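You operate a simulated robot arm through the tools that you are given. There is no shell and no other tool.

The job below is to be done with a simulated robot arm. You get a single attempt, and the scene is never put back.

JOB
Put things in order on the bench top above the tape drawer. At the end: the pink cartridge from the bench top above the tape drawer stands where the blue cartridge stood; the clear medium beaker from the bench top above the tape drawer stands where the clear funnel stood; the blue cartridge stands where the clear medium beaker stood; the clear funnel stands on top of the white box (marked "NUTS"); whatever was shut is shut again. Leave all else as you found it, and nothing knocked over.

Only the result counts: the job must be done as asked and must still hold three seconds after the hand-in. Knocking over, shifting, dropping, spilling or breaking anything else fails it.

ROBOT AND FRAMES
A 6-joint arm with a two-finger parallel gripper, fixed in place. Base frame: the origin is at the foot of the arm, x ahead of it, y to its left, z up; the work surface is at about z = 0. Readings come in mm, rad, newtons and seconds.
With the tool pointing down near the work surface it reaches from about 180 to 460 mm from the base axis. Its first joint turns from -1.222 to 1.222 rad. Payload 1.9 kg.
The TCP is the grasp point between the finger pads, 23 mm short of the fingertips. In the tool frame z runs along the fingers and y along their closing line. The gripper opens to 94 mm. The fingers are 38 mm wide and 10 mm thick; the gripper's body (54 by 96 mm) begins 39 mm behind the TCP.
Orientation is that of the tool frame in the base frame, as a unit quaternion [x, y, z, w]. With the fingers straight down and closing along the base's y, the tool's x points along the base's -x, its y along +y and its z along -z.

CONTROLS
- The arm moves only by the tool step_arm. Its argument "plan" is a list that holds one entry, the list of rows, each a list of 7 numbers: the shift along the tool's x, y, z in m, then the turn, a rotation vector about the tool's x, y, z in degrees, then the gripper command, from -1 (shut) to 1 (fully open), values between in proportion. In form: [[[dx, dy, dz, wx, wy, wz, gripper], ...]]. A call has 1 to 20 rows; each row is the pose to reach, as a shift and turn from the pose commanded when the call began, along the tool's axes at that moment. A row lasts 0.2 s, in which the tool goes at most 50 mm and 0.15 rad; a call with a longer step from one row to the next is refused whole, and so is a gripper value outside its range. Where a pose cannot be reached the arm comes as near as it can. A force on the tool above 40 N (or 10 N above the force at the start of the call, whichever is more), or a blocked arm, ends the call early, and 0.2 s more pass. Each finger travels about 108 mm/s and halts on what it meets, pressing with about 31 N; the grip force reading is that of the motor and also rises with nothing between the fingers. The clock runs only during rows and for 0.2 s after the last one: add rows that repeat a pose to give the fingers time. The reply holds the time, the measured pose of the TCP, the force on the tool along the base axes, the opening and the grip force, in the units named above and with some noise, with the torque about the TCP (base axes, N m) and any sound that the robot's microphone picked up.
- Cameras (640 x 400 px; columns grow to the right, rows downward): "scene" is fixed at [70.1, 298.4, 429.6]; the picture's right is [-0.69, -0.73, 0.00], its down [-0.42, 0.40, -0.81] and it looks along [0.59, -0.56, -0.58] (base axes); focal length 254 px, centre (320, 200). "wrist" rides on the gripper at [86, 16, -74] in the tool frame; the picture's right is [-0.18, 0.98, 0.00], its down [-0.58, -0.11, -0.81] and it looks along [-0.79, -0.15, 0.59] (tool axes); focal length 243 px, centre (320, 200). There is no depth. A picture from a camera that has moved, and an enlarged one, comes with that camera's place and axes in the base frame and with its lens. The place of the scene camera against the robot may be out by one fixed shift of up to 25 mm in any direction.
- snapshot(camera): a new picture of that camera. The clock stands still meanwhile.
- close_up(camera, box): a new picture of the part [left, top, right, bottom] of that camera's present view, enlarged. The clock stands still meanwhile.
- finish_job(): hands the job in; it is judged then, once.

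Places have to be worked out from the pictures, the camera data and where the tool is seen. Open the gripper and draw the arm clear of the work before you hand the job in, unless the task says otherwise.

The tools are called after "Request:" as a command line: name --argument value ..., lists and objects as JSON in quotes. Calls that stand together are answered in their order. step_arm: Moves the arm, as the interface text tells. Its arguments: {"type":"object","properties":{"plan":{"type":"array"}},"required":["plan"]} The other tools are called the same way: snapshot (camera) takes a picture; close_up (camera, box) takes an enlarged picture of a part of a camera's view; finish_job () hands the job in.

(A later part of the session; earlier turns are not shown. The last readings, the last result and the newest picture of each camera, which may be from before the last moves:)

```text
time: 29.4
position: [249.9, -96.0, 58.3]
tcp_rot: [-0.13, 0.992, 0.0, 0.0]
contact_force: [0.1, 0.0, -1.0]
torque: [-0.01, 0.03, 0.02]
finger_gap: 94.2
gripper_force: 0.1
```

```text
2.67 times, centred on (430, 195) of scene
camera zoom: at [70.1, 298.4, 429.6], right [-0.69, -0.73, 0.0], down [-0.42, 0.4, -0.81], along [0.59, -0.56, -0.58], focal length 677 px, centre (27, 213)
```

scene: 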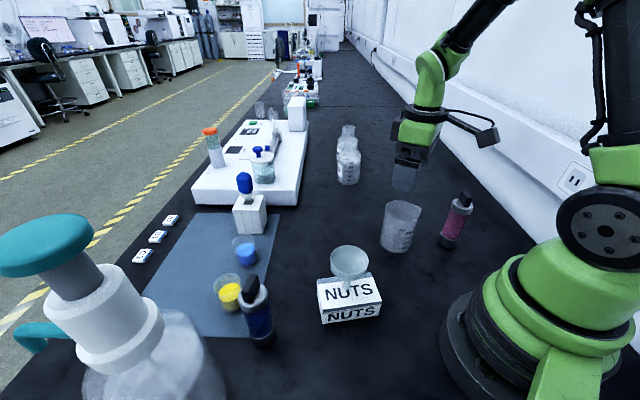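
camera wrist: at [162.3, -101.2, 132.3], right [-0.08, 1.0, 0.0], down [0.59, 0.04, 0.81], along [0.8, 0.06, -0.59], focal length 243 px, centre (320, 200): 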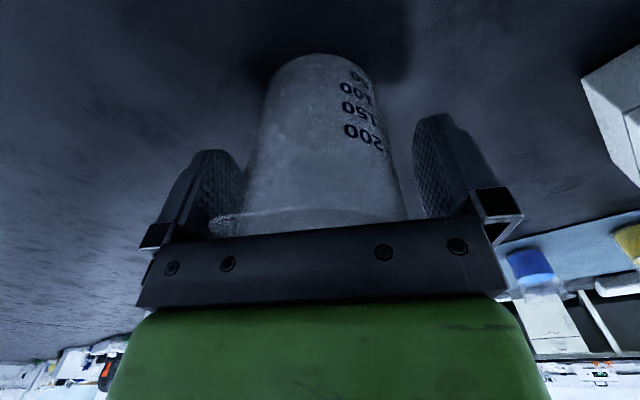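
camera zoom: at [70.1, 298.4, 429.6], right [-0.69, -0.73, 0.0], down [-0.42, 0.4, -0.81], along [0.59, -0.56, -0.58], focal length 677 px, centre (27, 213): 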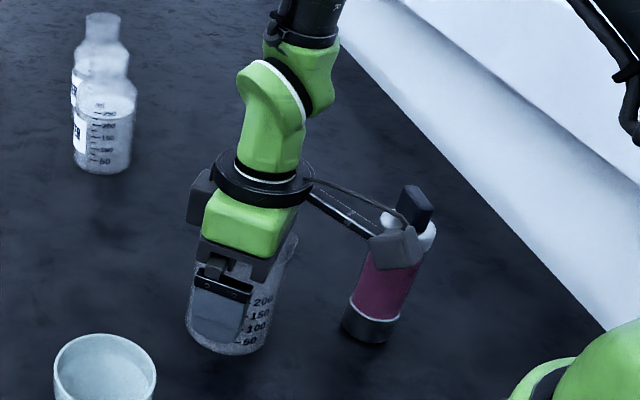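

The beaker is centred between the pads with its base at about (250.5, -95). I close on it gradually.

Request:
step_arm --plan '[[[0, 0, 0, 0, 0, 0, 0.8], [0, 0, 0, 0, 0, 0, 0.66], [0, 0, 0, 0, 0, 0, 0.6], [0, 0, 0, 0, 0, 0, 0.56], [0, 0, 0, 0, 0, 0, 0.53], [0, 0, 0, 0, 0, 0, 0.5], [0, 0, 0, 0, 0, 0, 0.47], [0, 0, 0, 0, 0, 0, 0.44], [0, 0, 0, 0, 0, 0, 0.4], [0, 0, 0, 0, 0, 0, 0.3], [0, 0, 0, 0, 0, 0, 0.0], [0, 0, 0, 0, 0, 0, 0.0]]]'

Request:
snapshot --camera "wrist"

Request:
close_up --camera "scene" --box '[350, 120, 510, 270]'

```text
time: 32.0
position: [250.3, -95.9, 58.2]
tcp_rot: [-0.13, 0.992, 0.0, -0.001]
contact_force: [0.1, -0.2, 0.0]
torque: [0.04, -0.06, 0.0]
finger_gap: 69.6
gripper_force: 30.9
```

```text
taken
camera wrist: at [162.3, -101.2, 132.5], right [-0.07, 1.0, 0.0], down [0.59, 0.04, 0.81], along [0.8, 0.06, -0.59], focal length 243 px, centre (320, 200)
```

wrist: 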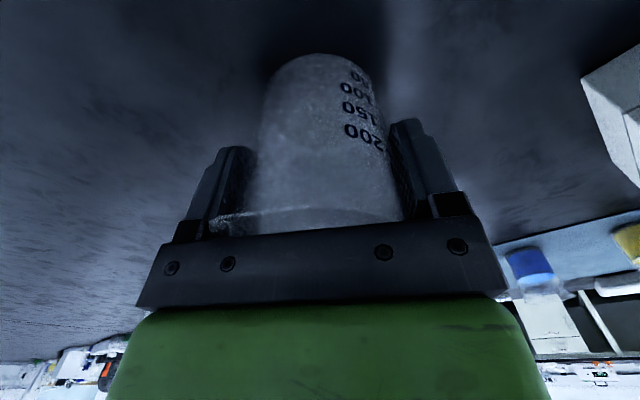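

```text
2.67 times, centred on (430, 195) of scene
camera zoom: at [70.1, 298.4, 429.6], right [-0.69, -0.73, 0.0], down [-0.42, 0.4, -0.81], along [0.59, -0.56, -0.58], focal length 677 px, centre (27, 213)
```

zoom: 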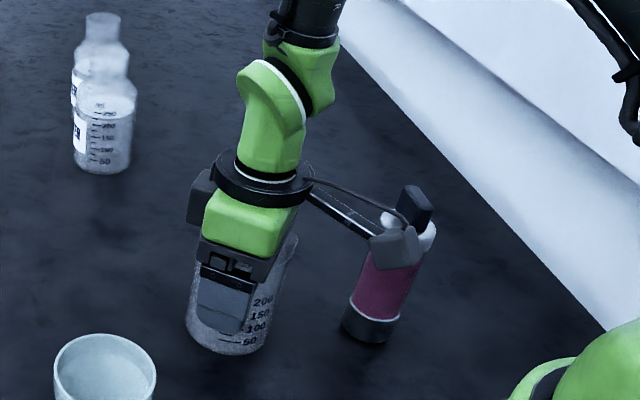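

The beaker is held, with a 69.6 mm gap at 31 N, and stood at (250.5, -94.7) with the tool at z ≈ 58. I lift it 100 mm and carry it over the funnel's old place at (361.5, 47.5).

Request:
step_arm --plan '[[[0, 0, -0.004, 0, 0, 0, 0], [0, 0, -0.014, 0, 0, 0, 0], [0, 0, -0.03, 0, 0, 0, 0], [0, 0, -0.05, 0, 0, 0, 0], [0, 0, -0.075, 0, 0, 0, 0], [-0.005, 0.004, -0.095, 0, 0, 0, 0], [-0.018, 0.0136, -0.1, 0, 0, 0, 0], [-0.036, 0.0272, -0.1, 0, 0, 0, 0], [-0.056, 0.0423, -0.1, 0, 0, 0, 0], [-0.076, 0.0574, -0.1, 0, 0, 0, 0], [-0.096, 0.0725, -0.1, 0, 0, 0, 0], [-0.115, 0.0868, -0.1, 0, 0, 0, 0], [-0.13, 0.0981, -0.1, 0, 0, 0, 0], [-0.14, 0.1057, -0.1, 0, 0, 0, 0], [-0.144, 0.1087, -0.1, 0, 0, 0, 0], [-0.144, 0.1087, -0.1, 0, 0, 0, 0], [-0.144, 0.1087, -0.1, 0, 0, 0, 0]]]'

Request:
snapshot --camera "wrist"

Request:
snapshot --camera "scene"

```text
time: 35.6
position: [361.0, 46.1, 159.2]
tcp_rot: [-0.13, 0.992, 0.0, 0.001]
contact_force: [-0.1, 0.1, -1.0]
torque: [-0.01, -0.01, 0.01]
finger_gap: 69.2
gripper_force: 31.6
```

```text
taken
camera wrist: at [273.5, 41.1, 234.1], right [-0.07, 1.0, 0.0], down [0.59, 0.04, 0.81], along [0.8, 0.06, -0.59], focal length 243 px, centre (320, 200)
```

wrist: 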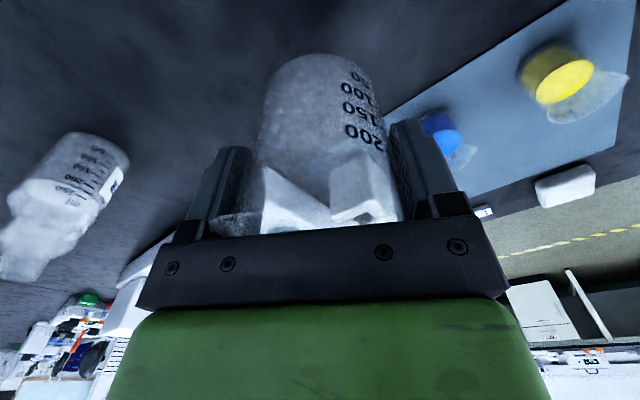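

```text
taken
```

scene: 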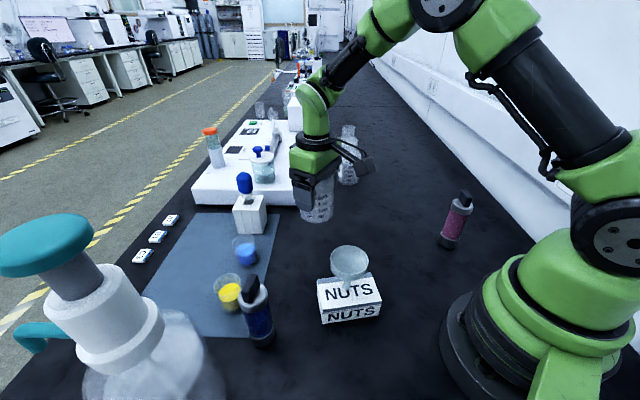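

The beaker is over (361.6, 47.7). I lower it to a few millimetres above the bench.

Request:
step_arm --plan '[[[0, 0, 0.01, 0, 0, 0, 0], [0, 0, 0.028, 0, 0, 0, 0], [0, 0, 0.048, 0, 0, 0, 0], [0, 0, 0.066, 0, 0, 0, 0], [0, 0, 0.082, 0, 0, 0, 0], [0, 0, 0.092, 0, 0, 0, 0], [0, 0, 0.097, 0, 0, 0, 0], [0, 0, 0.099, 0, 0, 0, 0], [0, 0, 0.099, 0, 0, 0, 0]]]'

Request:
snapshot --camera "wrist"

Request:
close_up --camera "scene" --box '[260, 150, 400, 270]'

```text
time: 37.6
position: [361.9, 47.3, 59.6]
tcp_rot: [-0.129, 0.992, 0.0, 0.0]
contact_force: [-0.1, 0.4, -1.0]
torque: [0.02, 0.02, 0.0]
finger_gap: 69.3
gripper_force: 31.0
```

```text
taken
camera wrist: at [273.7, 41.5, 134.3], right [-0.08, 1.0, 0.0], down [0.59, 0.04, 0.81], along [0.8, 0.06, -0.59], focal length 243 px, centre (320, 200)
```

wrist: 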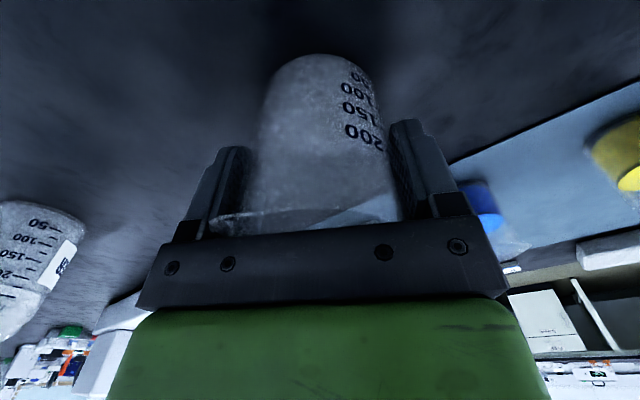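

```text
3.33 times, centred on (330, 210) of scene
camera zoom: at [70.1, 298.4, 429.6], right [-0.69, -0.73, 0.0], down [-0.42, 0.4, -0.81], along [0.59, -0.56, -0.58], focal length 846 px, centre (287, 167)
```

zoom: 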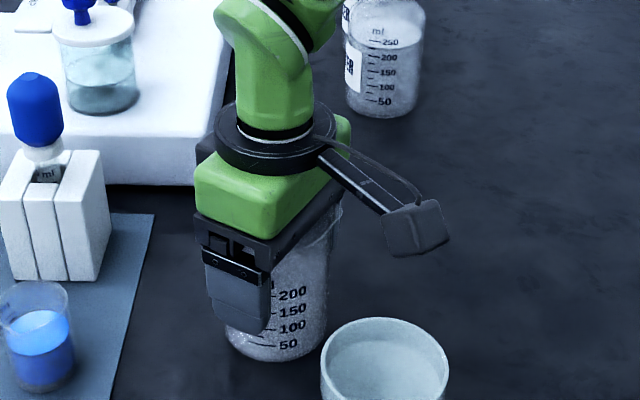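

There is no contact yet and about 1.5 mm remains. I lower in small steps and watch the force.

Request:
step_arm --plan '[[[0, 0, 0.0006, 0, 0, 0, 0], [0, 0, 0.0012, 0, 0, 0, 0], [0, 0, 0.0012, 0, 0, 0, 0]]]'

```text
time: 38.4
position: [361.8, 47.0, 58.4]
tcp_rot: [-0.13, 0.991, 0.0, 0.0]
contact_force: [-3.1, 1.6, 7.4]
torque: [-0.01, 0.17, 0.01]
finger_gap: 69.2
gripper_force: 31.2
```

Contact shows at 7.4 N. I ease off 0.2 mm and release slowly.

Request:
step_arm --plan '[[[0, 0, -0.0002, 0, 0, 0, 0], [0, 0, -0.0002, 0, 0, 0, 0.3], [0, 0, -0.0002, 0, 0, 0, 0.42], [0, 0, -0.0002, 0, 0, 0, 0.46], [0, 0, -0.0002, 0, 0, 0, 0.48], [0, 0, -0.0002, 0, 0, 0, 0.5], [0, 0, -0.0002, 0, 0, 0, 0.53], [0, 0, -0.0002, 0, 0, 0, 0.58], [0, 0, -0.0002, 0, 0, 0, 0.68], [0, 0, -0.0002, 0, 0, 0, 0.82], [0, 0, -0.0002, 0, 0, 0, 1], [0, 0, -0.0002, 0, 0, 0, 1]]]'

Request:
snapshot --camera "wrist"

Request:
close_up --camera "scene" --box '[260, 150, 400, 270]'

```text
time: 41.0
position: [360.4, 47.1, 58.8]
tcp_rot: [-0.129, 0.992, 0.0, 0.0]
contact_force: [-0.3, 0.0, -0.8]
torque: [-0.02, 0.0, -0.02]
finger_gap: 94.2
gripper_force: 0.1
```

```text
taken
camera wrist: at [273.2, 40.6, 132.7], right [-0.07, 1.0, 0.0], down [0.59, 0.04, 0.81], along [0.8, 0.06, -0.59], focal length 243 px, centre (320, 200)
```

wrist: 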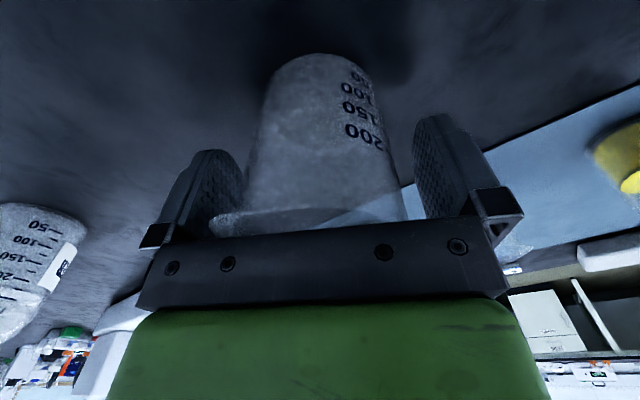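

```text
3.33 times, centred on (330, 210) of scene
camera zoom: at [70.1, 298.4, 429.6], right [-0.69, -0.73, 0.0], down [-0.42, 0.4, -0.81], along [0.59, -0.56, -0.58], focal length 846 px, centre (287, 167)
```

zoom: 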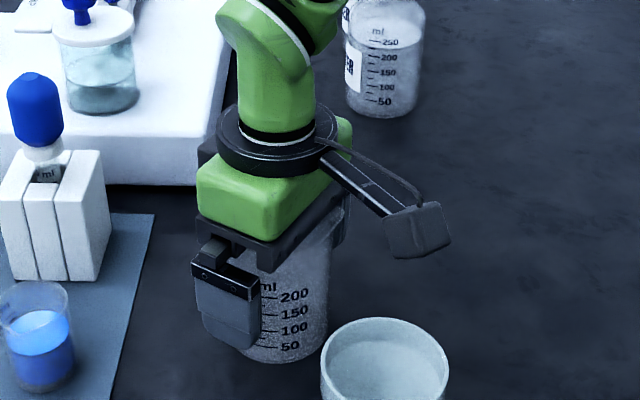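

The beaker stands free at the funnel's old place. I raise clear of it, then go above the blue cartridge at z ≈ 258 with a yaw of 60°, keeping the camera arm away from the pump bottle.

Request:
step_arm --plan '[[[0, 0, -0.004, 0, 0, 0, 1], [0, 0, -0.014, 0, 0, 0, 1], [0, 0, -0.034, 0, 0, 0, 1], [0, 0, -0.065, 0, 0, 0, 1], [0, 0, -0.1, 0, 0, 0, 1], [0, 0, -0.14, 0, 0, 0, 1], [0, 0, -0.175, 0, 0, 0, 1], [0, 0, -0.2, 0, 0, 0, 1], [0.0025, 0.0216, -0.2, 0, 0, -4.5, 1], [0.005, 0.0431, -0.2, 0, 0, -9, 1], [0.0075, 0.0647, -0.2, 0, 0, -13.5, 1], [0.01, 0.0862, -0.2, 0, 0, -18, 1], [0.0125, 0.1078, -0.2, 0, 0, -22.5, 1], [0.015, 0.1294, -0.2, 0, 0, -27, 1], [0.0175, 0.1509, -0.2, 0, 0, -31.5, 1], [0.02, 0.1725, -0.2, 0, 0, -36, 1], [0.0225, 0.194, -0.2, 0, 0, -40.5, 1], [0.025, 0.2156, -0.2, 0, 0, -45, 1], [0.025, 0.2156, -0.2, 0, 0, -45, 1], [0.025, 0.2156, -0.2, 0, 0, -45, 1]]]'

Request:
snapshot --camera "wrist"

Request:
snapshot --camera "scene"

Request:
close_up --camera "wrist" --box '[240, 0, 400, 100]'

```text
time: 45.2
position: [282.3, 248.0, 259.7]
tcp_rot: [-0.499, 0.867, 0.0, 0.0]
contact_force: [-0.2, -0.5, -0.3]
torque: [0.0, 0.02, 0.01]
finger_gap: 94.1
gripper_force: 0.0
```

```text
taken
camera wrist: at [225.2, 181.8, 334.0], right [-0.76, 0.65, 0.0], down [0.39, 0.45, 0.81], along [0.53, 0.61, -0.59], focal length 243 px, centre (320, 200)
```

wrist: 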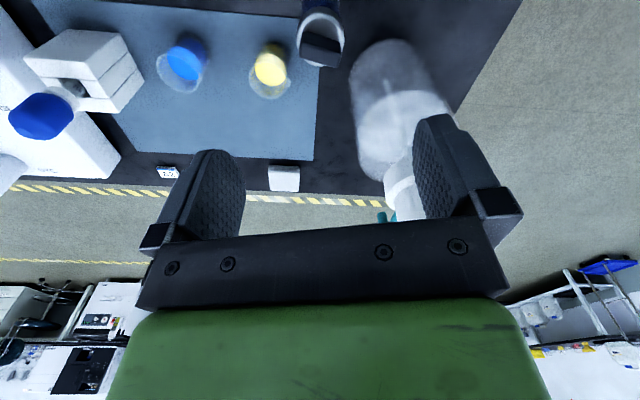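

```text
taken
```

scene: 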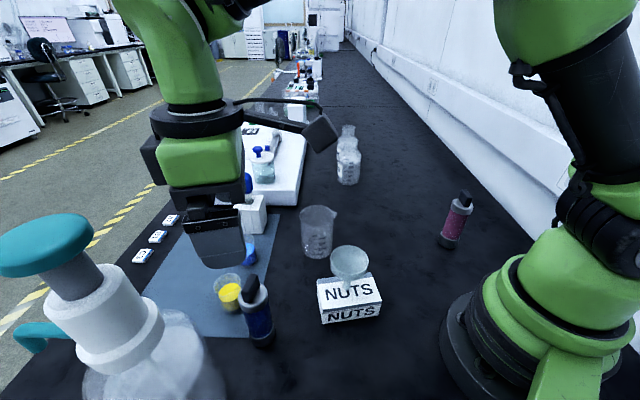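

```text
4.00 times, centred on (320, 50) of wrist
camera zoom: at [225.2, 181.8, 334.0], right [-0.76, 0.65, 0.0], down [0.39, 0.45, 0.81], along [0.53, 0.61, -0.59], focal length 970 px, centre (320, 800)
```

zoom: 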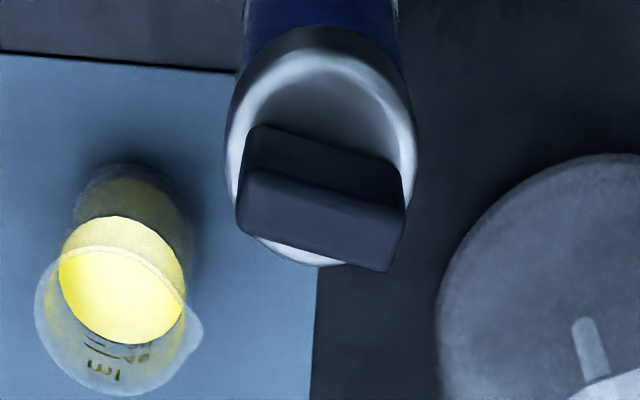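

The beaker shows standing where the funnel stood. The blue cap is at about (281, 248) and the hand is within about 2 mm of it. I come down to z ≈ 170 to fix the cap heights by parallax.

Request:
step_arm --plan '[[[0.0018, 0.0008, 0.02, 0, 0, 0, 1], [0.0018, 0.0008, 0.04, 0, 0, 0, 1], [0.0018, 0.0008, 0.06, 0, 0, 0, 1], [0.0018, 0.0008, 0.078, 0, 0, 0, 1], [0.0018, 0.0008, 0.088, 0, 0, 0, 1], [0.0018, 0.0008, 0.088, 0, 0, 0, 1]]]'

Request:
snapshot --camera "wrist"

Request:
close_up --camera "wrist" --box '[240, 40, 400, 140]'

Request:
close_up --camera "scene" --box '[150, 180, 330, 350]'

```text
time: 46.6
position: [280.6, 247.4, 171.9]
tcp_rot: [-0.499, 0.867, 0.001, 0.0]
contact_force: [0.7, 0.6, 0.5]
torque: [0.04, 0.02, 0.01]
finger_gap: 94.0
gripper_force: 0.1
```

```text
taken
camera wrist: at [221.5, 182.8, 245.1], right [-0.76, 0.65, 0.0], down [0.39, 0.45, 0.81], along [0.53, 0.61, -0.59], focal length 243 px, centre (320, 200)
```

wrist: 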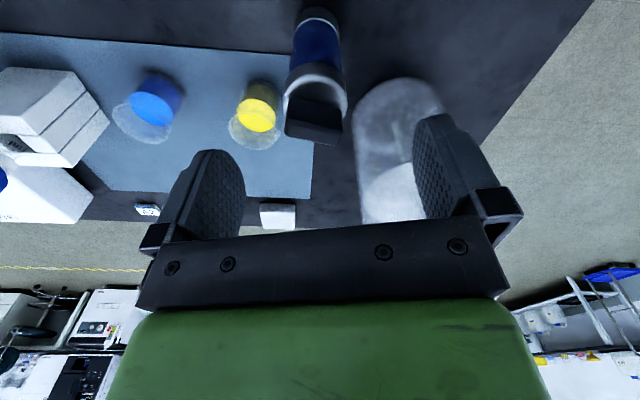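

```text
4.00 times, centred on (320, 90) of wrist
camera zoom: at [221.5, 182.8, 245.1], right [-0.76, 0.65, 0.0], down [0.39, 0.45, 0.81], along [0.53, 0.61, -0.59], focal length 970 px, centre (320, 640)
```

zoom: 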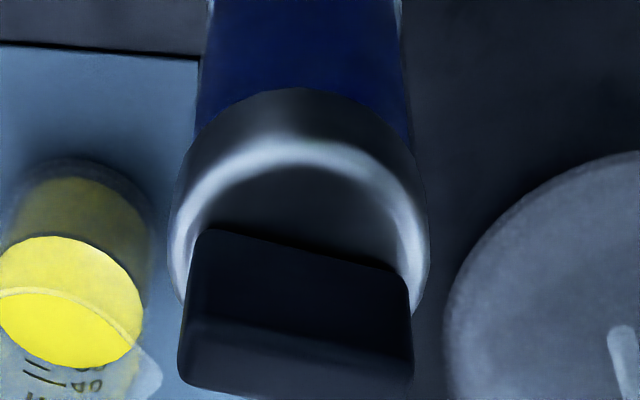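

```text
2.35 times, centred on (240, 265) of scene
camera zoom: at [70.1, 298.4, 429.6], right [-0.69, -0.73, 0.0], down [-0.42, 0.4, -0.81], along [0.59, -0.56, -0.58], focal length 597 px, centre (508, 47)
```

zoom: 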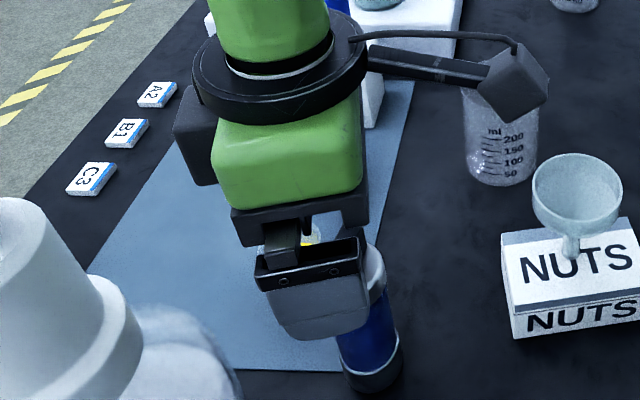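

Parallax puts the ring top at z ≈ 103, the tab top at z ≈ 131 and the cartridge axis at (281.4, 247.4). The hand is about 3 mm off sideways. I correct that and descend so the palm stays a few millimetres above the tab.

Request:
step_arm --plan '[[[0.0006, -0.003, 0.01, 0, 0, 0, 1], [0.0006, -0.003, 0.025, 0, 0, 0, 1], [0.0006, -0.003, 0.04, 0, 0, 0, 1], [0.0006, -0.003, 0.055, 0, 0, 0, 1], [0.0006, -0.003, 0.065, 0, 0, 0, 1], [0.0006, -0.003, 0.071, 0, 0, 0, 1], [0.0006, -0.003, 0.071, 0, 0, 0, 1]]]'

Request:
snapshot --camera "wrist"

Request:
close_up --camera "scene" --box '[180, 220, 330, 350]'

```text
time: 48.2
position: [283.3, 246.9, 99.8]
tcp_rot: [-0.499, 0.866, 0.001, 0.001]
contact_force: [-1.4, -1.9, 16.0]
torque: [-0.02, -0.03, 0.03]
finger_gap: 94.2
gripper_force: 0.1
```

```text
taken
camera wrist: at [225.4, 181.7, 175.0], right [-0.76, 0.65, 0.0], down [0.38, 0.45, 0.81], along [0.53, 0.61, -0.59], focal length 243 px, centre (320, 200)
```

wrist: 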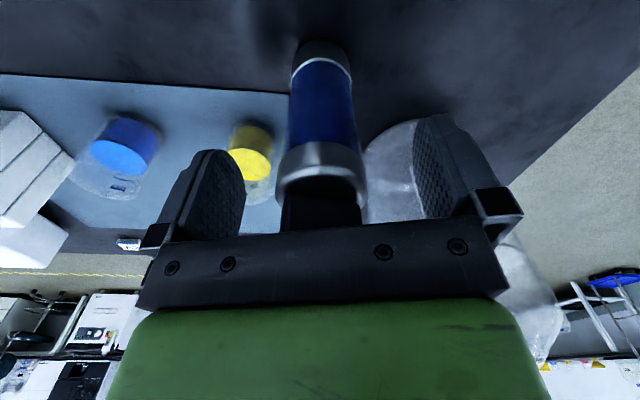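

```text
3.08 times, centred on (255, 285) of scene
camera zoom: at [70.0, 298.4, 429.6], right [-0.69, -0.73, 0.0], down [-0.42, 0.4, -0.81], along [0.59, -0.56, -0.58], focal length 781 px, centre (520, -62)
```

zoom: 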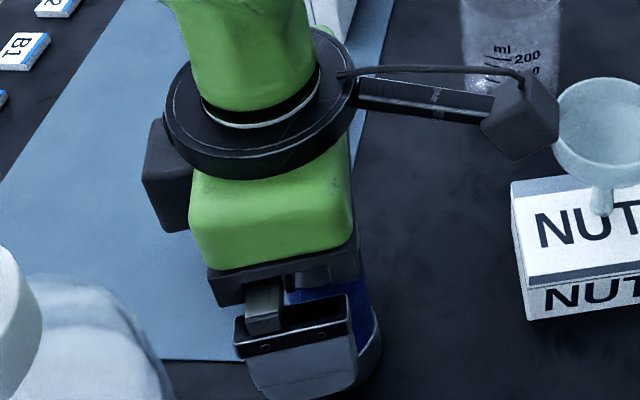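

The palm met the tab top with a straight-down push of 16 N at tool z ≈ 100, so the tab's top is really at about 139. I back up 6 mm so nothing touches, then check.

Request:
step_arm --plan '[[[0, 0, -0.003, 0, 0, 0, 1], [0, 0, -0.006, 0, 0, 0, 1], [0, 0, -0.006, 0, 0, 0, 1]]]'

Request:
close_up --camera "wrist" --box '[160, 20, 480, 240]'

Request:
close_up --camera "scene" --box '[180, 220, 330, 350]'

```text
time: 49.0
position: [281.3, 245.8, 106.2]
tcp_rot: [-0.499, 0.866, -0.001, 0.0]
contact_force: [0.8, -0.5, 0.0]
torque: [-0.02, 0.04, -0.01]
finger_gap: 94.1
gripper_force: 0.1
```

```text
1.82 times, centred on (320, 130) of wrist
camera zoom: at [224.8, 179.9, 180.3], right [-0.76, 0.65, 0.0], down [0.39, 0.45, 0.81], along [0.53, 0.61, -0.59], focal length 441 px, centre (320, 327)
```

zoom: 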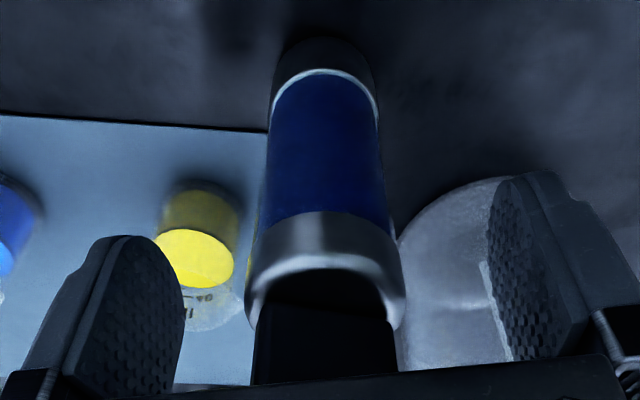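

```text
3.08 times, centred on (255, 285) of scene
camera zoom: at [70.1, 298.4, 429.6], right [-0.69, -0.73, 0.0], down [-0.42, 0.4, -0.81], along [0.59, -0.56, -0.58], focal length 781 px, centre (520, -62)
```

zoom: 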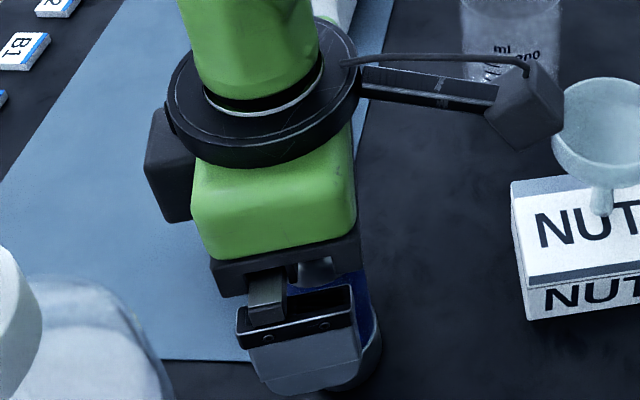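

The cartridge is centred to within about 1 mm and nothing touches. I nudge over by 0.9 mm and close gradually on the ring.

Request:
step_arm --plan '[[[0, 0.0009, 0, 0, 0, 0, 0.6], [0, 0.0009, 0, 0, 0, 0, 0.3], [0, 0.0009, 0, 0, 0, 0, 0.1], [0, 0.0009, 0, 0, 0, 0, 0.0], [0, 0.0009, 0, 0, 0, 0, -0.05], [0, 0.0009, 0, 0, 0, 0, -0.09], [0, 0.0009, 0, 0, 0, 0, -0.12], [0, 0.0009, 0, 0, 0, 0, -0.15], [0, 0.0009, 0, 0, 0, 0, -0.2], [0, 0.0009, 0, 0, 0, 0, -0.3], [0, 0.0009, 0, 0, 0, 0, -0.6], [0, 0.0009, 0, 0, 0, 0, -0.6]]]'

Request:
close_up --camera "wrist" --box '[160, 20, 480, 240]'

Request:
close_up --camera "scene" --box '[180, 220, 330, 350]'

```text
time: 51.6
position: [280.9, 246.3, 106.7]
tcp_rot: [-0.499, 0.867, 0.001, -0.001]
contact_force: [0.4, -0.5, 0.2]
torque: [-0.05, -0.01, -0.08]
finger_gap: 39.1
gripper_force: 31.1
```

```text
1.82 times, centred on (320, 130) of wrist
camera zoom: at [223.9, 180.4, 180.7], right [-0.76, 0.65, 0.0], down [0.39, 0.45, 0.81], along [0.53, 0.61, -0.59], focal length 441 px, centre (320, 327)
```

zoom: 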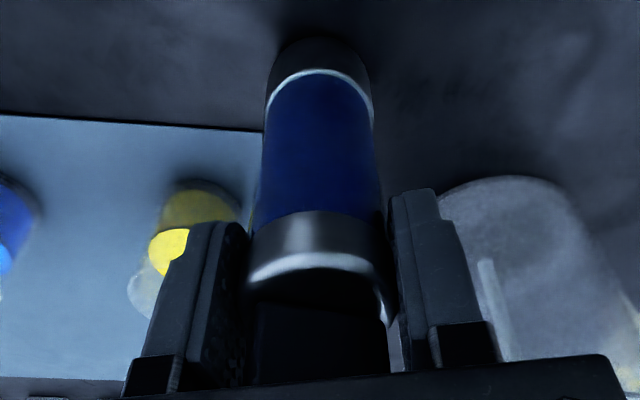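

```text
3.08 times, centred on (255, 285) of scene
camera zoom: at [70.1, 298.4, 429.6], right [-0.69, -0.73, 0.0], down [-0.42, 0.4, -0.81], along [0.59, -0.56, -0.58], focal length 781 px, centre (520, -62)
```

zoom: 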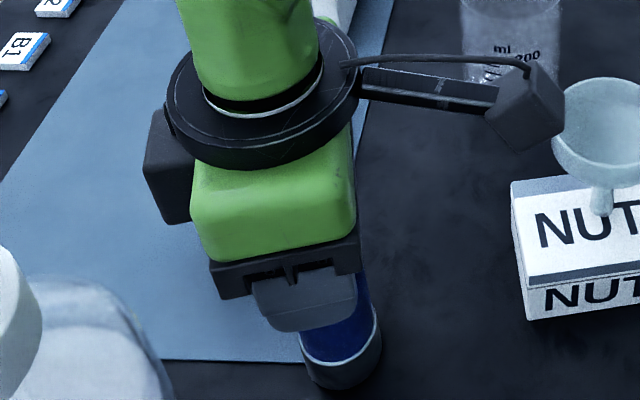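

The blue cartridge is gripped, with a 39.1 mm gap at 31 N and the tool at z ≈ 106. It stood at about (282, 246.7). I lift it straight up 150 mm so it clears the funnel.

Request:
step_arm --plan '[[[0, 0, -0.004, 0, 0, 0, -0.6], [0, 0, -0.012, 0, 0, 0, -0.6], [0, 0, -0.025, 0, 0, 0, -0.6], [0, 0, -0.045, 0, 0, 0, -0.6], [0, 0, -0.07, 0, 0, 0, -0.6], [0, 0, -0.095, 0, 0, 0, -0.6], [0, 0, -0.12, 0, 0, 0, -0.6], [0, 0, -0.14, 0, 0, 0, -0.6], [0, 0, -0.15, 0, 0, 0, -0.6], [0, 0, -0.15, 0, 0, 0, -0.6]]]'

Request:
snapshot --camera "wrist"

Request:
snapshot --camera "scene"

```text
time: 53.8
position: [282.0, 247.0, 255.0]
tcp_rot: [-0.499, 0.866, 0.0, 0.0]
contact_force: [-0.2, 0.5, -2.3]
torque: [0.03, -0.05, 0.0]
finger_gap: 39.3
gripper_force: 30.9
```

```text
taken
camera wrist: at [223.9, 181.5, 330.0], right [-0.76, 0.65, 0.0], down [0.39, 0.45, 0.81], along [0.53, 0.61, -0.59], focal length 243 px, centre (320, 200)
```

wrist: 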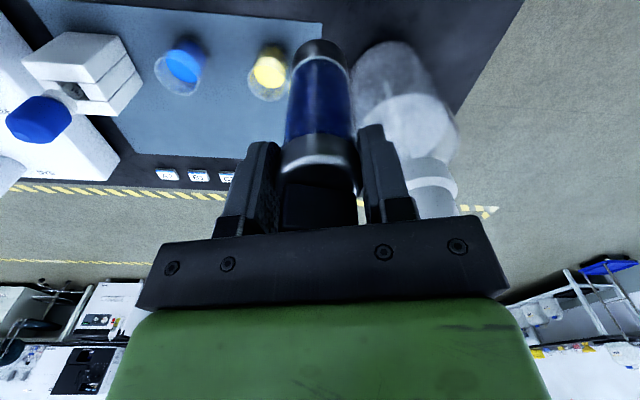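

```text
taken
```

scene: 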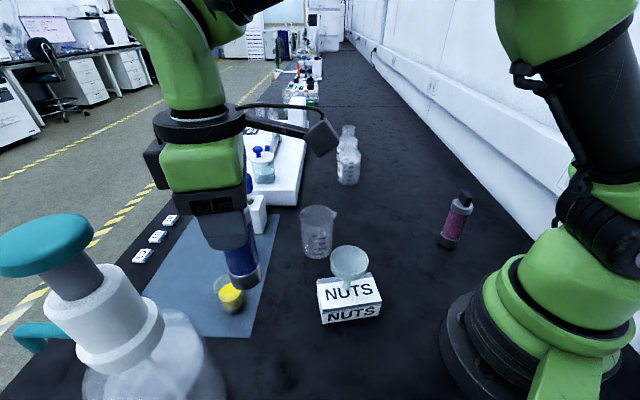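

The cartridge hangs straight and the yellow beaker beneath it is undisturbed. I carry it over to the beaker's old place at (250.5, -94.7), turning the hand back to square.

Request:
step_arm --plan '[[[0.0125, -0.0058, 0, 0, 0, 2.4, -0.6], [0.0313, -0.0144, 0, 0, 0, 6, -0.6], [0.0531, -0.0245, 0, 0, 0, 10.2, -0.6], [0.075, -0.0345, 0, 0, 0, 14.4, -0.6], [0.1, -0.046, 0, 0, 0, 19.2, -0.6], [0.125, -0.0576, 0, 0, 0, 24, -0.6], [0.15, -0.0691, 0, 0, 0, 28.8, -0.6], [0.175, -0.0806, 0, 0, 0, 33.6, -0.6], [0.2, -0.0921, 0, 0, 0, 38.4, -0.6], [0.225, -0.1036, 0, 0, 0, 43.2, -0.6], [0.25, -0.1151, 0, 0, 0, 48, -0.6], [0.2719, -0.1252, 0, 0, 0, 52.2, -0.6], [0.2906, -0.1338, 0, 0, 0, 55.8, -0.6], [0.3031, -0.1396, 0, 0, 0, 58.2, -0.6], [0.3125, -0.1439, 0, 0, 0, 60, -0.6], [0.3125, -0.1439, 0, 0, 0, 60, -0.6], [0.3125, -0.1439, 0, 0, 0, 60, -0.6]]]'

Request:
snapshot --camera "wrist"

Request:
snapshot --camera "scene"

```text
time: 57.4
position: [249.4, -98.6, 257.2]
tcp_rot: [0.001, 1.0, 0.0, 0.0]
contact_force: [-0.1, -0.5, -1.7]
torque: [0.02, 0.0, 0.0]
finger_gap: 38.9
gripper_force: 31.6
```

```text
taken
camera wrist: at [163.0, -80.2, 331.1], right [0.19, 0.98, 0.0], down [0.58, -0.11, 0.81], along [0.79, -0.15, -0.59], focal length 243 px, centre (320, 200)
```

wrist: 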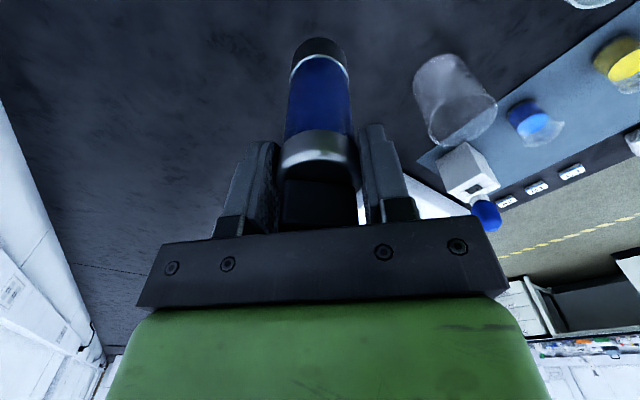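

```text
taken
```

scene: 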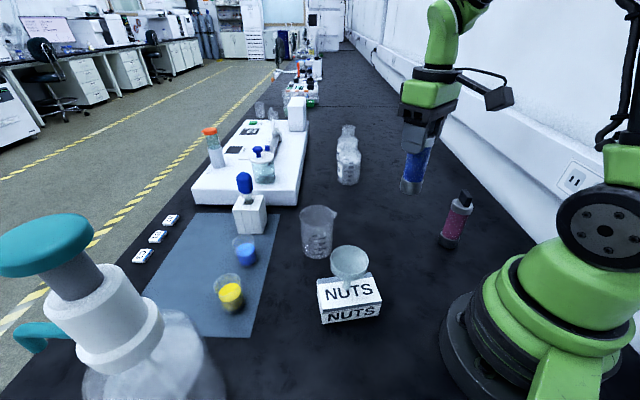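

The hand is at about (249.6, -97.4), 3 mm short in y. I correct that while lowering part of the way.

Request:
step_arm --plan '[[[-0.0003, 0.001, 0.01, 0, 0, 0, -0.6], [-0.0006, 0.002, 0.03, 0, 0, 0, -0.6], [-0.0009, 0.003, 0.055, 0, 0, 0, -0.6], [-0.0009, 0.003, 0.08, 0, 0, 0, -0.6], [-0.0009, 0.003, 0.1, 0, 0, 0, -0.6], [-0.0009, 0.003, 0.115, 0, 0, 0, -0.6], [-0.0009, 0.003, 0.125, 0, 0, 0, -0.6], [-0.0009, 0.003, 0.13, 0, 0, 0, -0.6], [-0.0009, 0.003, 0.13, 0, 0, 0, -0.6]]]'

Request:
snapshot --camera "wrist"

Request:
close_up --camera "scene" --box '[350, 130, 510, 270]'

```text
time: 59.4
position: [251.2, -92.7, 127.5]
tcp_rot: [0.001, 1.0, -0.001, 0.0]
contact_force: [0.5, 1.2, -3.0]
torque: [-0.02, -0.04, 0.03]
finger_gap: 39.0
gripper_force: 31.3
```

```text
taken
camera wrist: at [164.6, -76.1, 201.3], right [0.19, 0.98, 0.0], down [0.58, -0.11, 0.81], along [0.79, -0.15, -0.59], focal length 243 px, centre (320, 200)
```

wrist: 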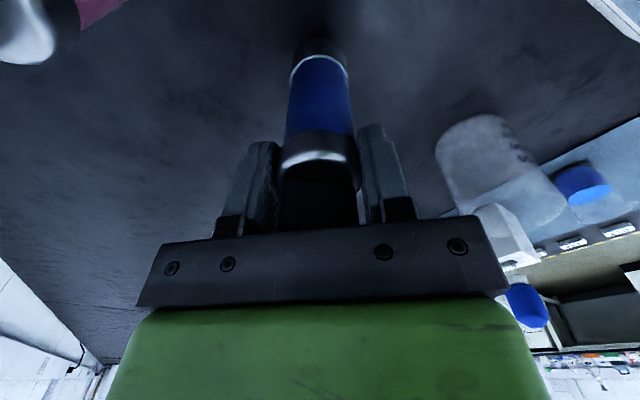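

```text
2.86 times, centred on (430, 200) of scene
camera zoom: at [70.1, 298.4, 429.6], right [-0.69, -0.73, 0.0], down [-0.42, 0.4, -0.81], along [0.59, -0.56, -0.58], focal length 725 px, centre (6, 200)
```

zoom: 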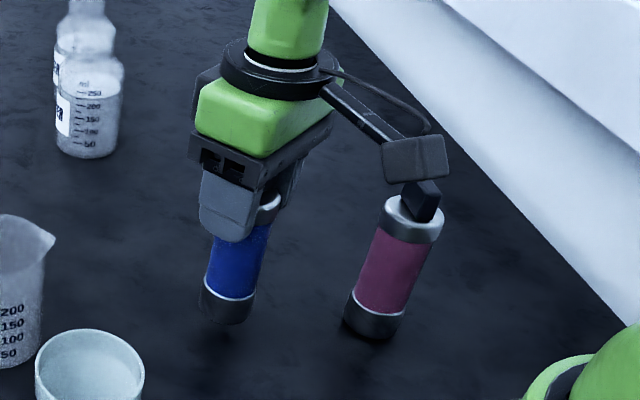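

The hand is now at about (251.2, -93.3), so I trim by (-0.7, -1.4) and go to about 2 mm above the bench.

Request:
step_arm --plan '[[[0.0007, -0.0014, 0.006, 0, 0, 0, -0.6], [0.0007, -0.0014, 0.012, 0, 0, 0, -0.6], [0.0007, -0.0014, 0.016, 0, 0, 0, -0.6], [0.0007, -0.0014, 0.0185, 0, 0, 0, -0.6], [0.0007, -0.0014, 0.0185, 0, 0, 0, -0.6]]]'

Request:
snapshot --camera "wrist"

Request:
close_up --camera "scene" --box '[350, 130, 510, 270]'

```text
time: 60.6
position: [249.9, -95.3, 108.2]
tcp_rot: [0.001, 1.0, 0.0, 0.002]
contact_force: [3.9, 1.9, 19.2]
torque: [0.09, -0.28, -0.11]
finger_gap: 38.1
gripper_force: 30.3
```

```text
taken
camera wrist: at [163.9, -77.4, 182.2], right [0.19, 0.98, 0.0], down [0.58, -0.11, 0.81], along [0.79, -0.15, -0.59], focal length 243 px, centre (320, 200)
```

wrist: 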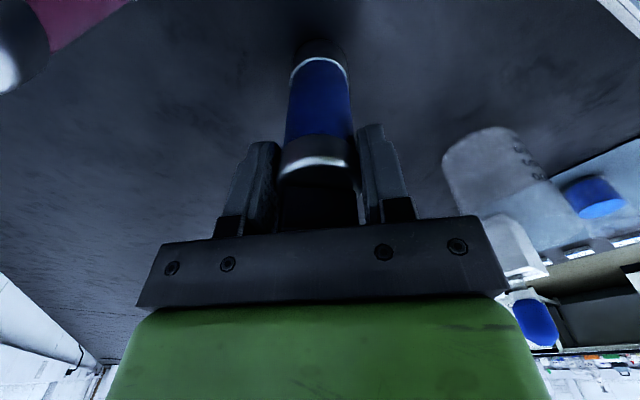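

```text
2.86 times, centred on (430, 200) of scene
camera zoom: at [70.0, 298.4, 429.6], right [-0.69, -0.73, 0.0], down [-0.42, 0.4, -0.81], along [0.59, -0.56, -0.58], focal length 725 px, centre (6, 200)
```

zoom: 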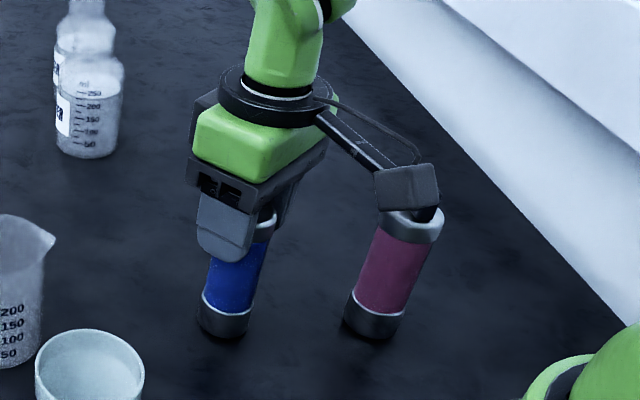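

The base met the bench a little early, at z ≈ 108 with 19 N. I ease up 0.8 mm to see how the cartridge stands.

Request:
step_arm --plan '[[[0, 0, -0.0008, 0, 0, 0, -0.6], [0, 0, -0.0008, 0, 0, 0, -0.6]]]'

Request:
close_up --camera "scene" --box '[385, 180, 475, 256]'

Request:
close_up --camera "wrist" --box '[160, 20, 480, 240]'

```text
time: 61.2
position: [249.6, -93.8, 108.5]
tcp_rot: [0.001, 1.0, 0.001, -0.001]
contact_force: [0.2, -0.2, -1.7]
torque: [-0.01, 0.0, 0.03]
finger_gap: 38.3
gripper_force: 30.8
```

```text
5.26 times, centred on (430, 218) of scene
camera zoom: at [70.1, 298.4, 429.6], right [-0.69, -0.73, 0.0], down [-0.42, 0.4, -0.81], along [0.59, -0.56, -0.58], focal length 1336 px, centre (-259, 105)
```

zoom: 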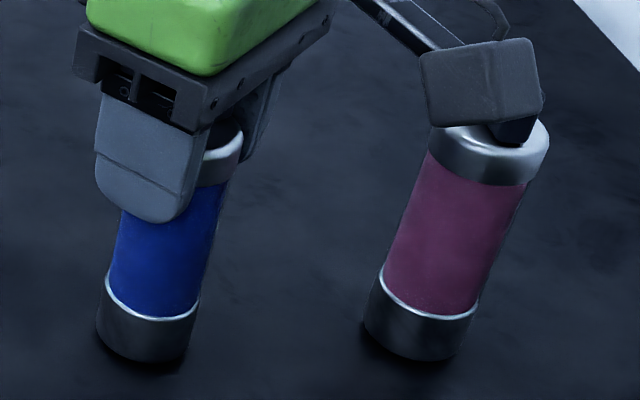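

```text
1.82 times, centred on (320, 130) of wrist
camera zoom: at [162.9, -76.6, 182.8], right [0.19, 0.98, 0.0], down [0.58, -0.11, 0.8], along [0.79, -0.15, -0.59], focal length 441 px, centre (320, 327)
```

zoom: 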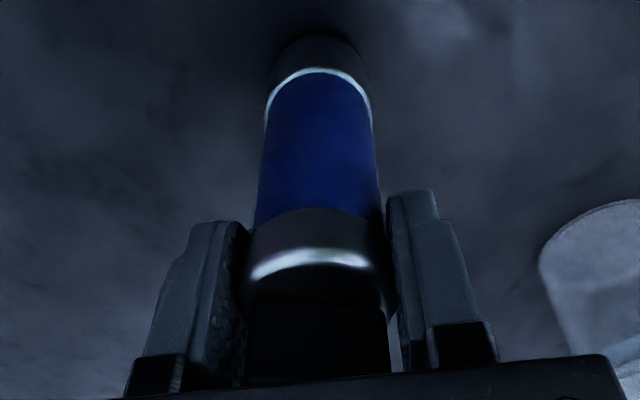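

It hangs free again about half a millimetre up and looks upright. I trim 1 mm in x, set it down, and release slowly.

Request:
step_arm --plan '[[[-0.001, 0, 0, 0, 0, 0, -0.6], [-0.001, 0, 0.0003, 0, 0, 0, -0.6], [-0.001, 0, 0.0005, 0, 0, 0, -0.6], [-0.001, 0, 0.0005, 0, 0, 0, -0.6]]]'

```text
time: 62.2
position: [251.3, -94.0, 107.7]
tcp_rot: [0.0, 1.0, 0.0, 0.0]
contact_force: [-4.3, 3.7, 17.6]
torque: [0.23, 0.24, -0.03]
finger_gap: 38.4
gripper_force: 31.1
```

The base is firmly on the bench at 17.6 N. I ease off 0.25 mm and open slowly.

Request:
step_arm --plan '[[[0, 0, -0.00025, 0, 0, 0, -0.6], [0, 0, -0.00025, 0, 0, 0, -0.3], [0, 0, -0.00025, 0, 0, 0, -0.22], [0, 0, -0.00025, 0, 0, 0, -0.19], [0, 0, -0.00025, 0, 0, 0, -0.17], [0, 0, -0.00025, 0, 0, 0, -0.15], [0, 0, -0.00025, 0, 0, 0, -0.12], [0, 0, -0.00025, 0, 0, 0, -0.07], [0, 0, -0.00025, 0, 0, 0, 0.05], [0, 0, -0.00025, 0, 0, 0, 0.2], [0, 0, -0.00025, 0, 0, 0, 0.45], [0, 0, -0.00025, 0, 0, 0, 0.45]]]'

Request:
close_up --camera "wrist" --box '[160, 20, 480, 240]'

Request:
close_up --camera "scene" --box '[385, 180, 475, 256]'

```text
time: 64.8
position: [251.3, -94.8, 108.2]
tcp_rot: [0.0, 1.0, 0.0, -0.001]
contact_force: [1.2, 0.5, 0.4]
torque: [0.02, 0.0, 0.01]
finger_gap: 68.3
gripper_force: 0.0
```

```text
1.82 times, centred on (320, 130) of wrist
camera zoom: at [164.1, -76.5, 182.1], right [0.19, 0.98, 0.0], down [0.58, -0.11, 0.81], along [0.79, -0.15, -0.59], focal length 441 px, centre (320, 327)
```

zoom: 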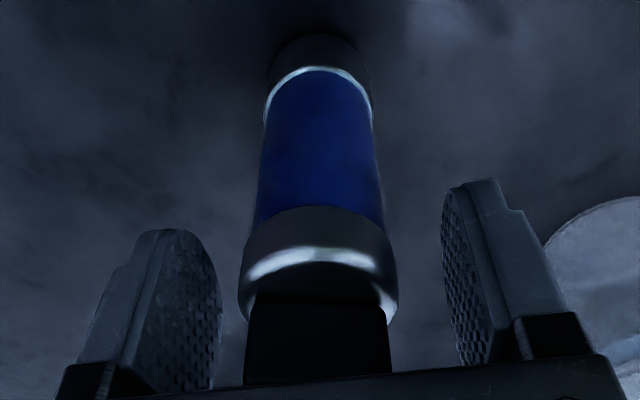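

```text
5.26 times, centred on (430, 218) of scene
camera zoom: at [70.1, 298.4, 429.6], right [-0.69, -0.73, 0.0], down [-0.42, 0.4, -0.81], along [0.59, -0.56, -0.58], focal length 1336 px, centre (-259, 105)
```

zoom: 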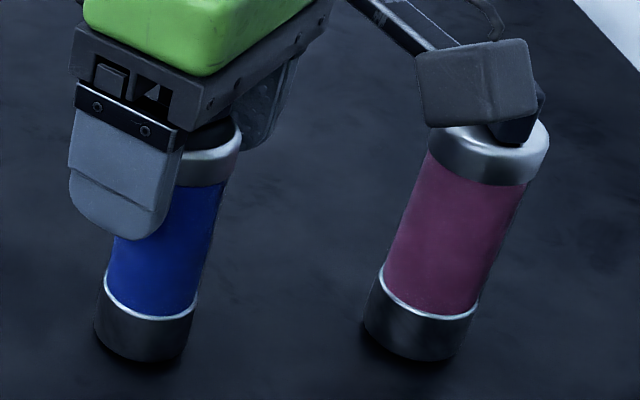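

The blue cartridge stands free where the beaker stood. I raise clear and go above the pink cartridge at (164, -185) with a yaw of -30°.

Request:
step_arm --plan '[[[0, 0, -0.004, 0, 0, 0, 0.45], [0, 0, -0.014, 0, 0, 0, 0.45], [0, 0, -0.034, 0, 0, 0, 0.5], [0, 0, -0.06, 0, 0, 0, 0.6], [0, 0, -0.09, 0, 0, 0, 0.8], [0, 0, -0.12, 0, 0, 0, 1], [0, 0, -0.145, 0, 0, 0, 1], [0.0087, -0.0091, -0.15, 0, 0, 3, 1], [0.0217, -0.0227, -0.15, 0, 0, 7.5, 1], [0.0347, -0.0363, -0.15, 0, 0, 12, 1], [0.0477, -0.0499, -0.15, 0, 0, 16.5, 1], [0.0607, -0.0636, -0.15, 0, 0, 21, 1], [0.0737, -0.0772, -0.15, 0, 0, 25.5, 1], [0.0824, -0.0863, -0.15, 0, 0, 28.5, 1], [0.0867, -0.0908, -0.15, 0, 0, 30, 1], [0.0867, -0.0908, -0.15, 0, 0, 30, 1], [0.0867, -0.0908, -0.15, 0, 0, 30, 1]]]'

Request:
snapshot --camera "wrist"

Request:
close_up --camera "wrist" --box '[240, 0, 400, 100]'

Request:
snapshot --camera "scene"

```text
time: 68.4
position: [164.3, -186.2, 259.5]
tcp_rot: [0.26, 0.966, 0.0, 0.0]
contact_force: [-0.5, -0.5, 0.0]
torque: [0.0, -0.02, 0.0]
finger_gap: 93.9
gripper_force: 0.0
```

```text
taken
camera wrist: at [97.3, -127.0, 333.6], right [0.65, 0.76, 0.0], down [0.45, -0.39, 0.81], along [0.61, -0.53, -0.59], focal length 243 px, centre (320, 200)
```

wrist: 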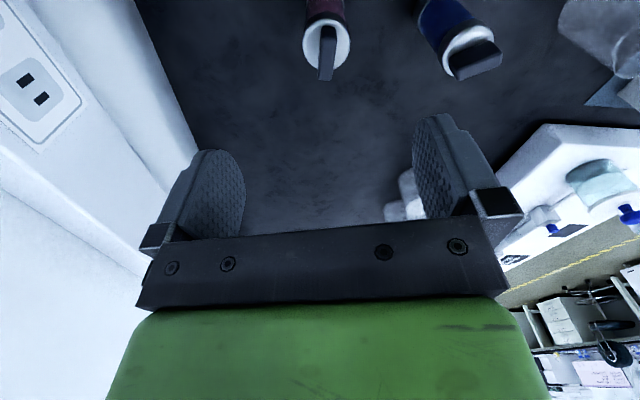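

```text
4.00 times, centred on (320, 50) of wrist
camera zoom: at [97.3, -127.0, 333.6], right [0.65, 0.76, 0.0], down [0.45, -0.39, 0.81], along [0.61, -0.53, -0.59], focal length 970 px, centre (320, 800)
```

zoom: 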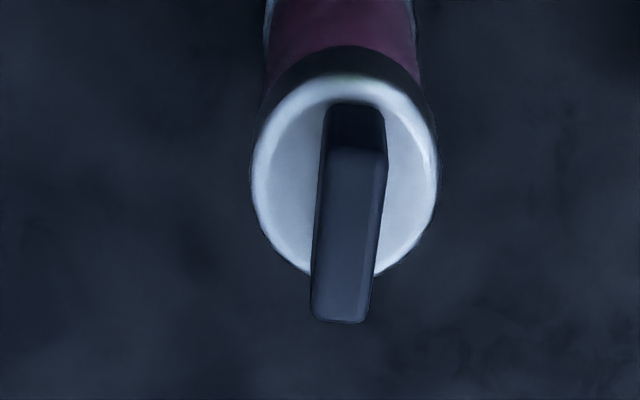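

```text
taken
```

scene: 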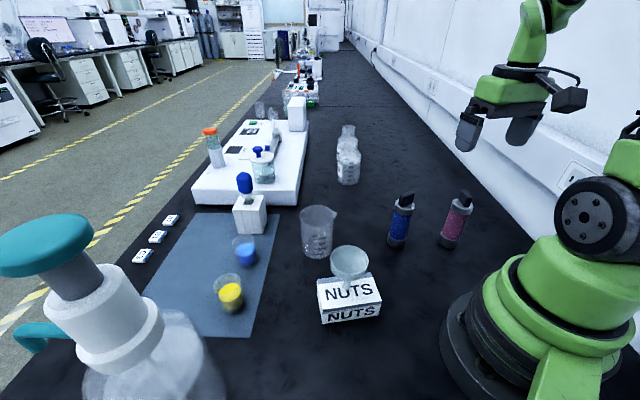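

The blue cartridge stands well beside the pink one. The pink cap reads about (168.5, -181.5), so I shift 5 mm sideways and come down to z ≈ 170 to check again.

Request:
step_arm --plan '[[[-0.002, 0.005, 0.02, 0, 0, 0, 1], [-0.002, 0.005, 0.04, 0, 0, 0, 1], [-0.002, 0.005, 0.06, 0, 0, 0, 1], [-0.002, 0.005, 0.078, 0, 0, 0, 1], [-0.002, 0.005, 0.088, 0, 0, 0, 1], [-0.002, 0.005, 0.088, 0, 0, 0, 1]]]'

Request:
snapshot --camera "wrist"

Request:
close_up --camera "wrist" --box '[240, 40, 400, 140]'

Request:
snapshot --camera "scene"

```text
time: 69.8
position: [168.7, -182.6, 170.0]
tcp_rot: [0.26, 0.966, 0.0, 0.001]
contact_force: [0.2, 0.3, 0.0]
torque: [0.01, -0.02, -0.01]
finger_gap: 93.7
gripper_force: 0.1
```

```text
taken
camera wrist: at [101.7, -124.1, 244.3], right [0.65, 0.76, 0.0], down [0.45, -0.39, 0.81], along [0.61, -0.53, -0.59], focal length 243 px, centre (320, 200)
```

wrist: 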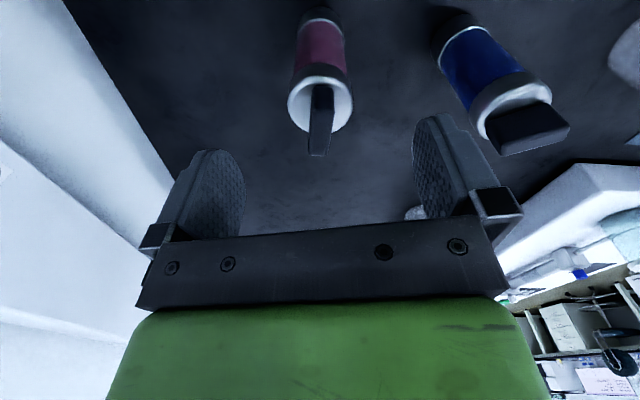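

```text
4.00 times, centred on (320, 90) of wrist
camera zoom: at [101.7, -124.1, 244.3], right [0.65, 0.76, 0.0], down [0.45, -0.39, 0.81], along [0.61, -0.53, -0.59], focal length 970 px, centre (320, 640)
```

zoom: 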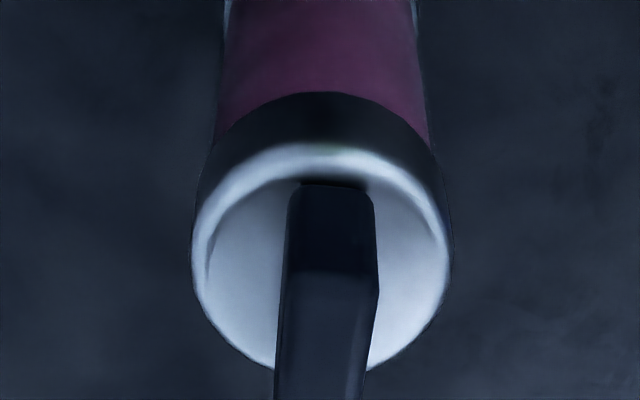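

```text
taken
```

scene: 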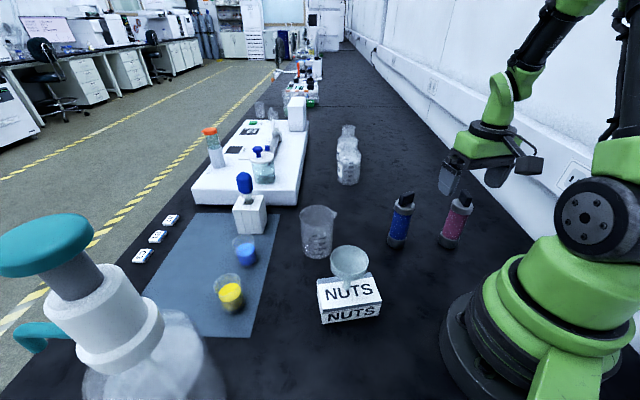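

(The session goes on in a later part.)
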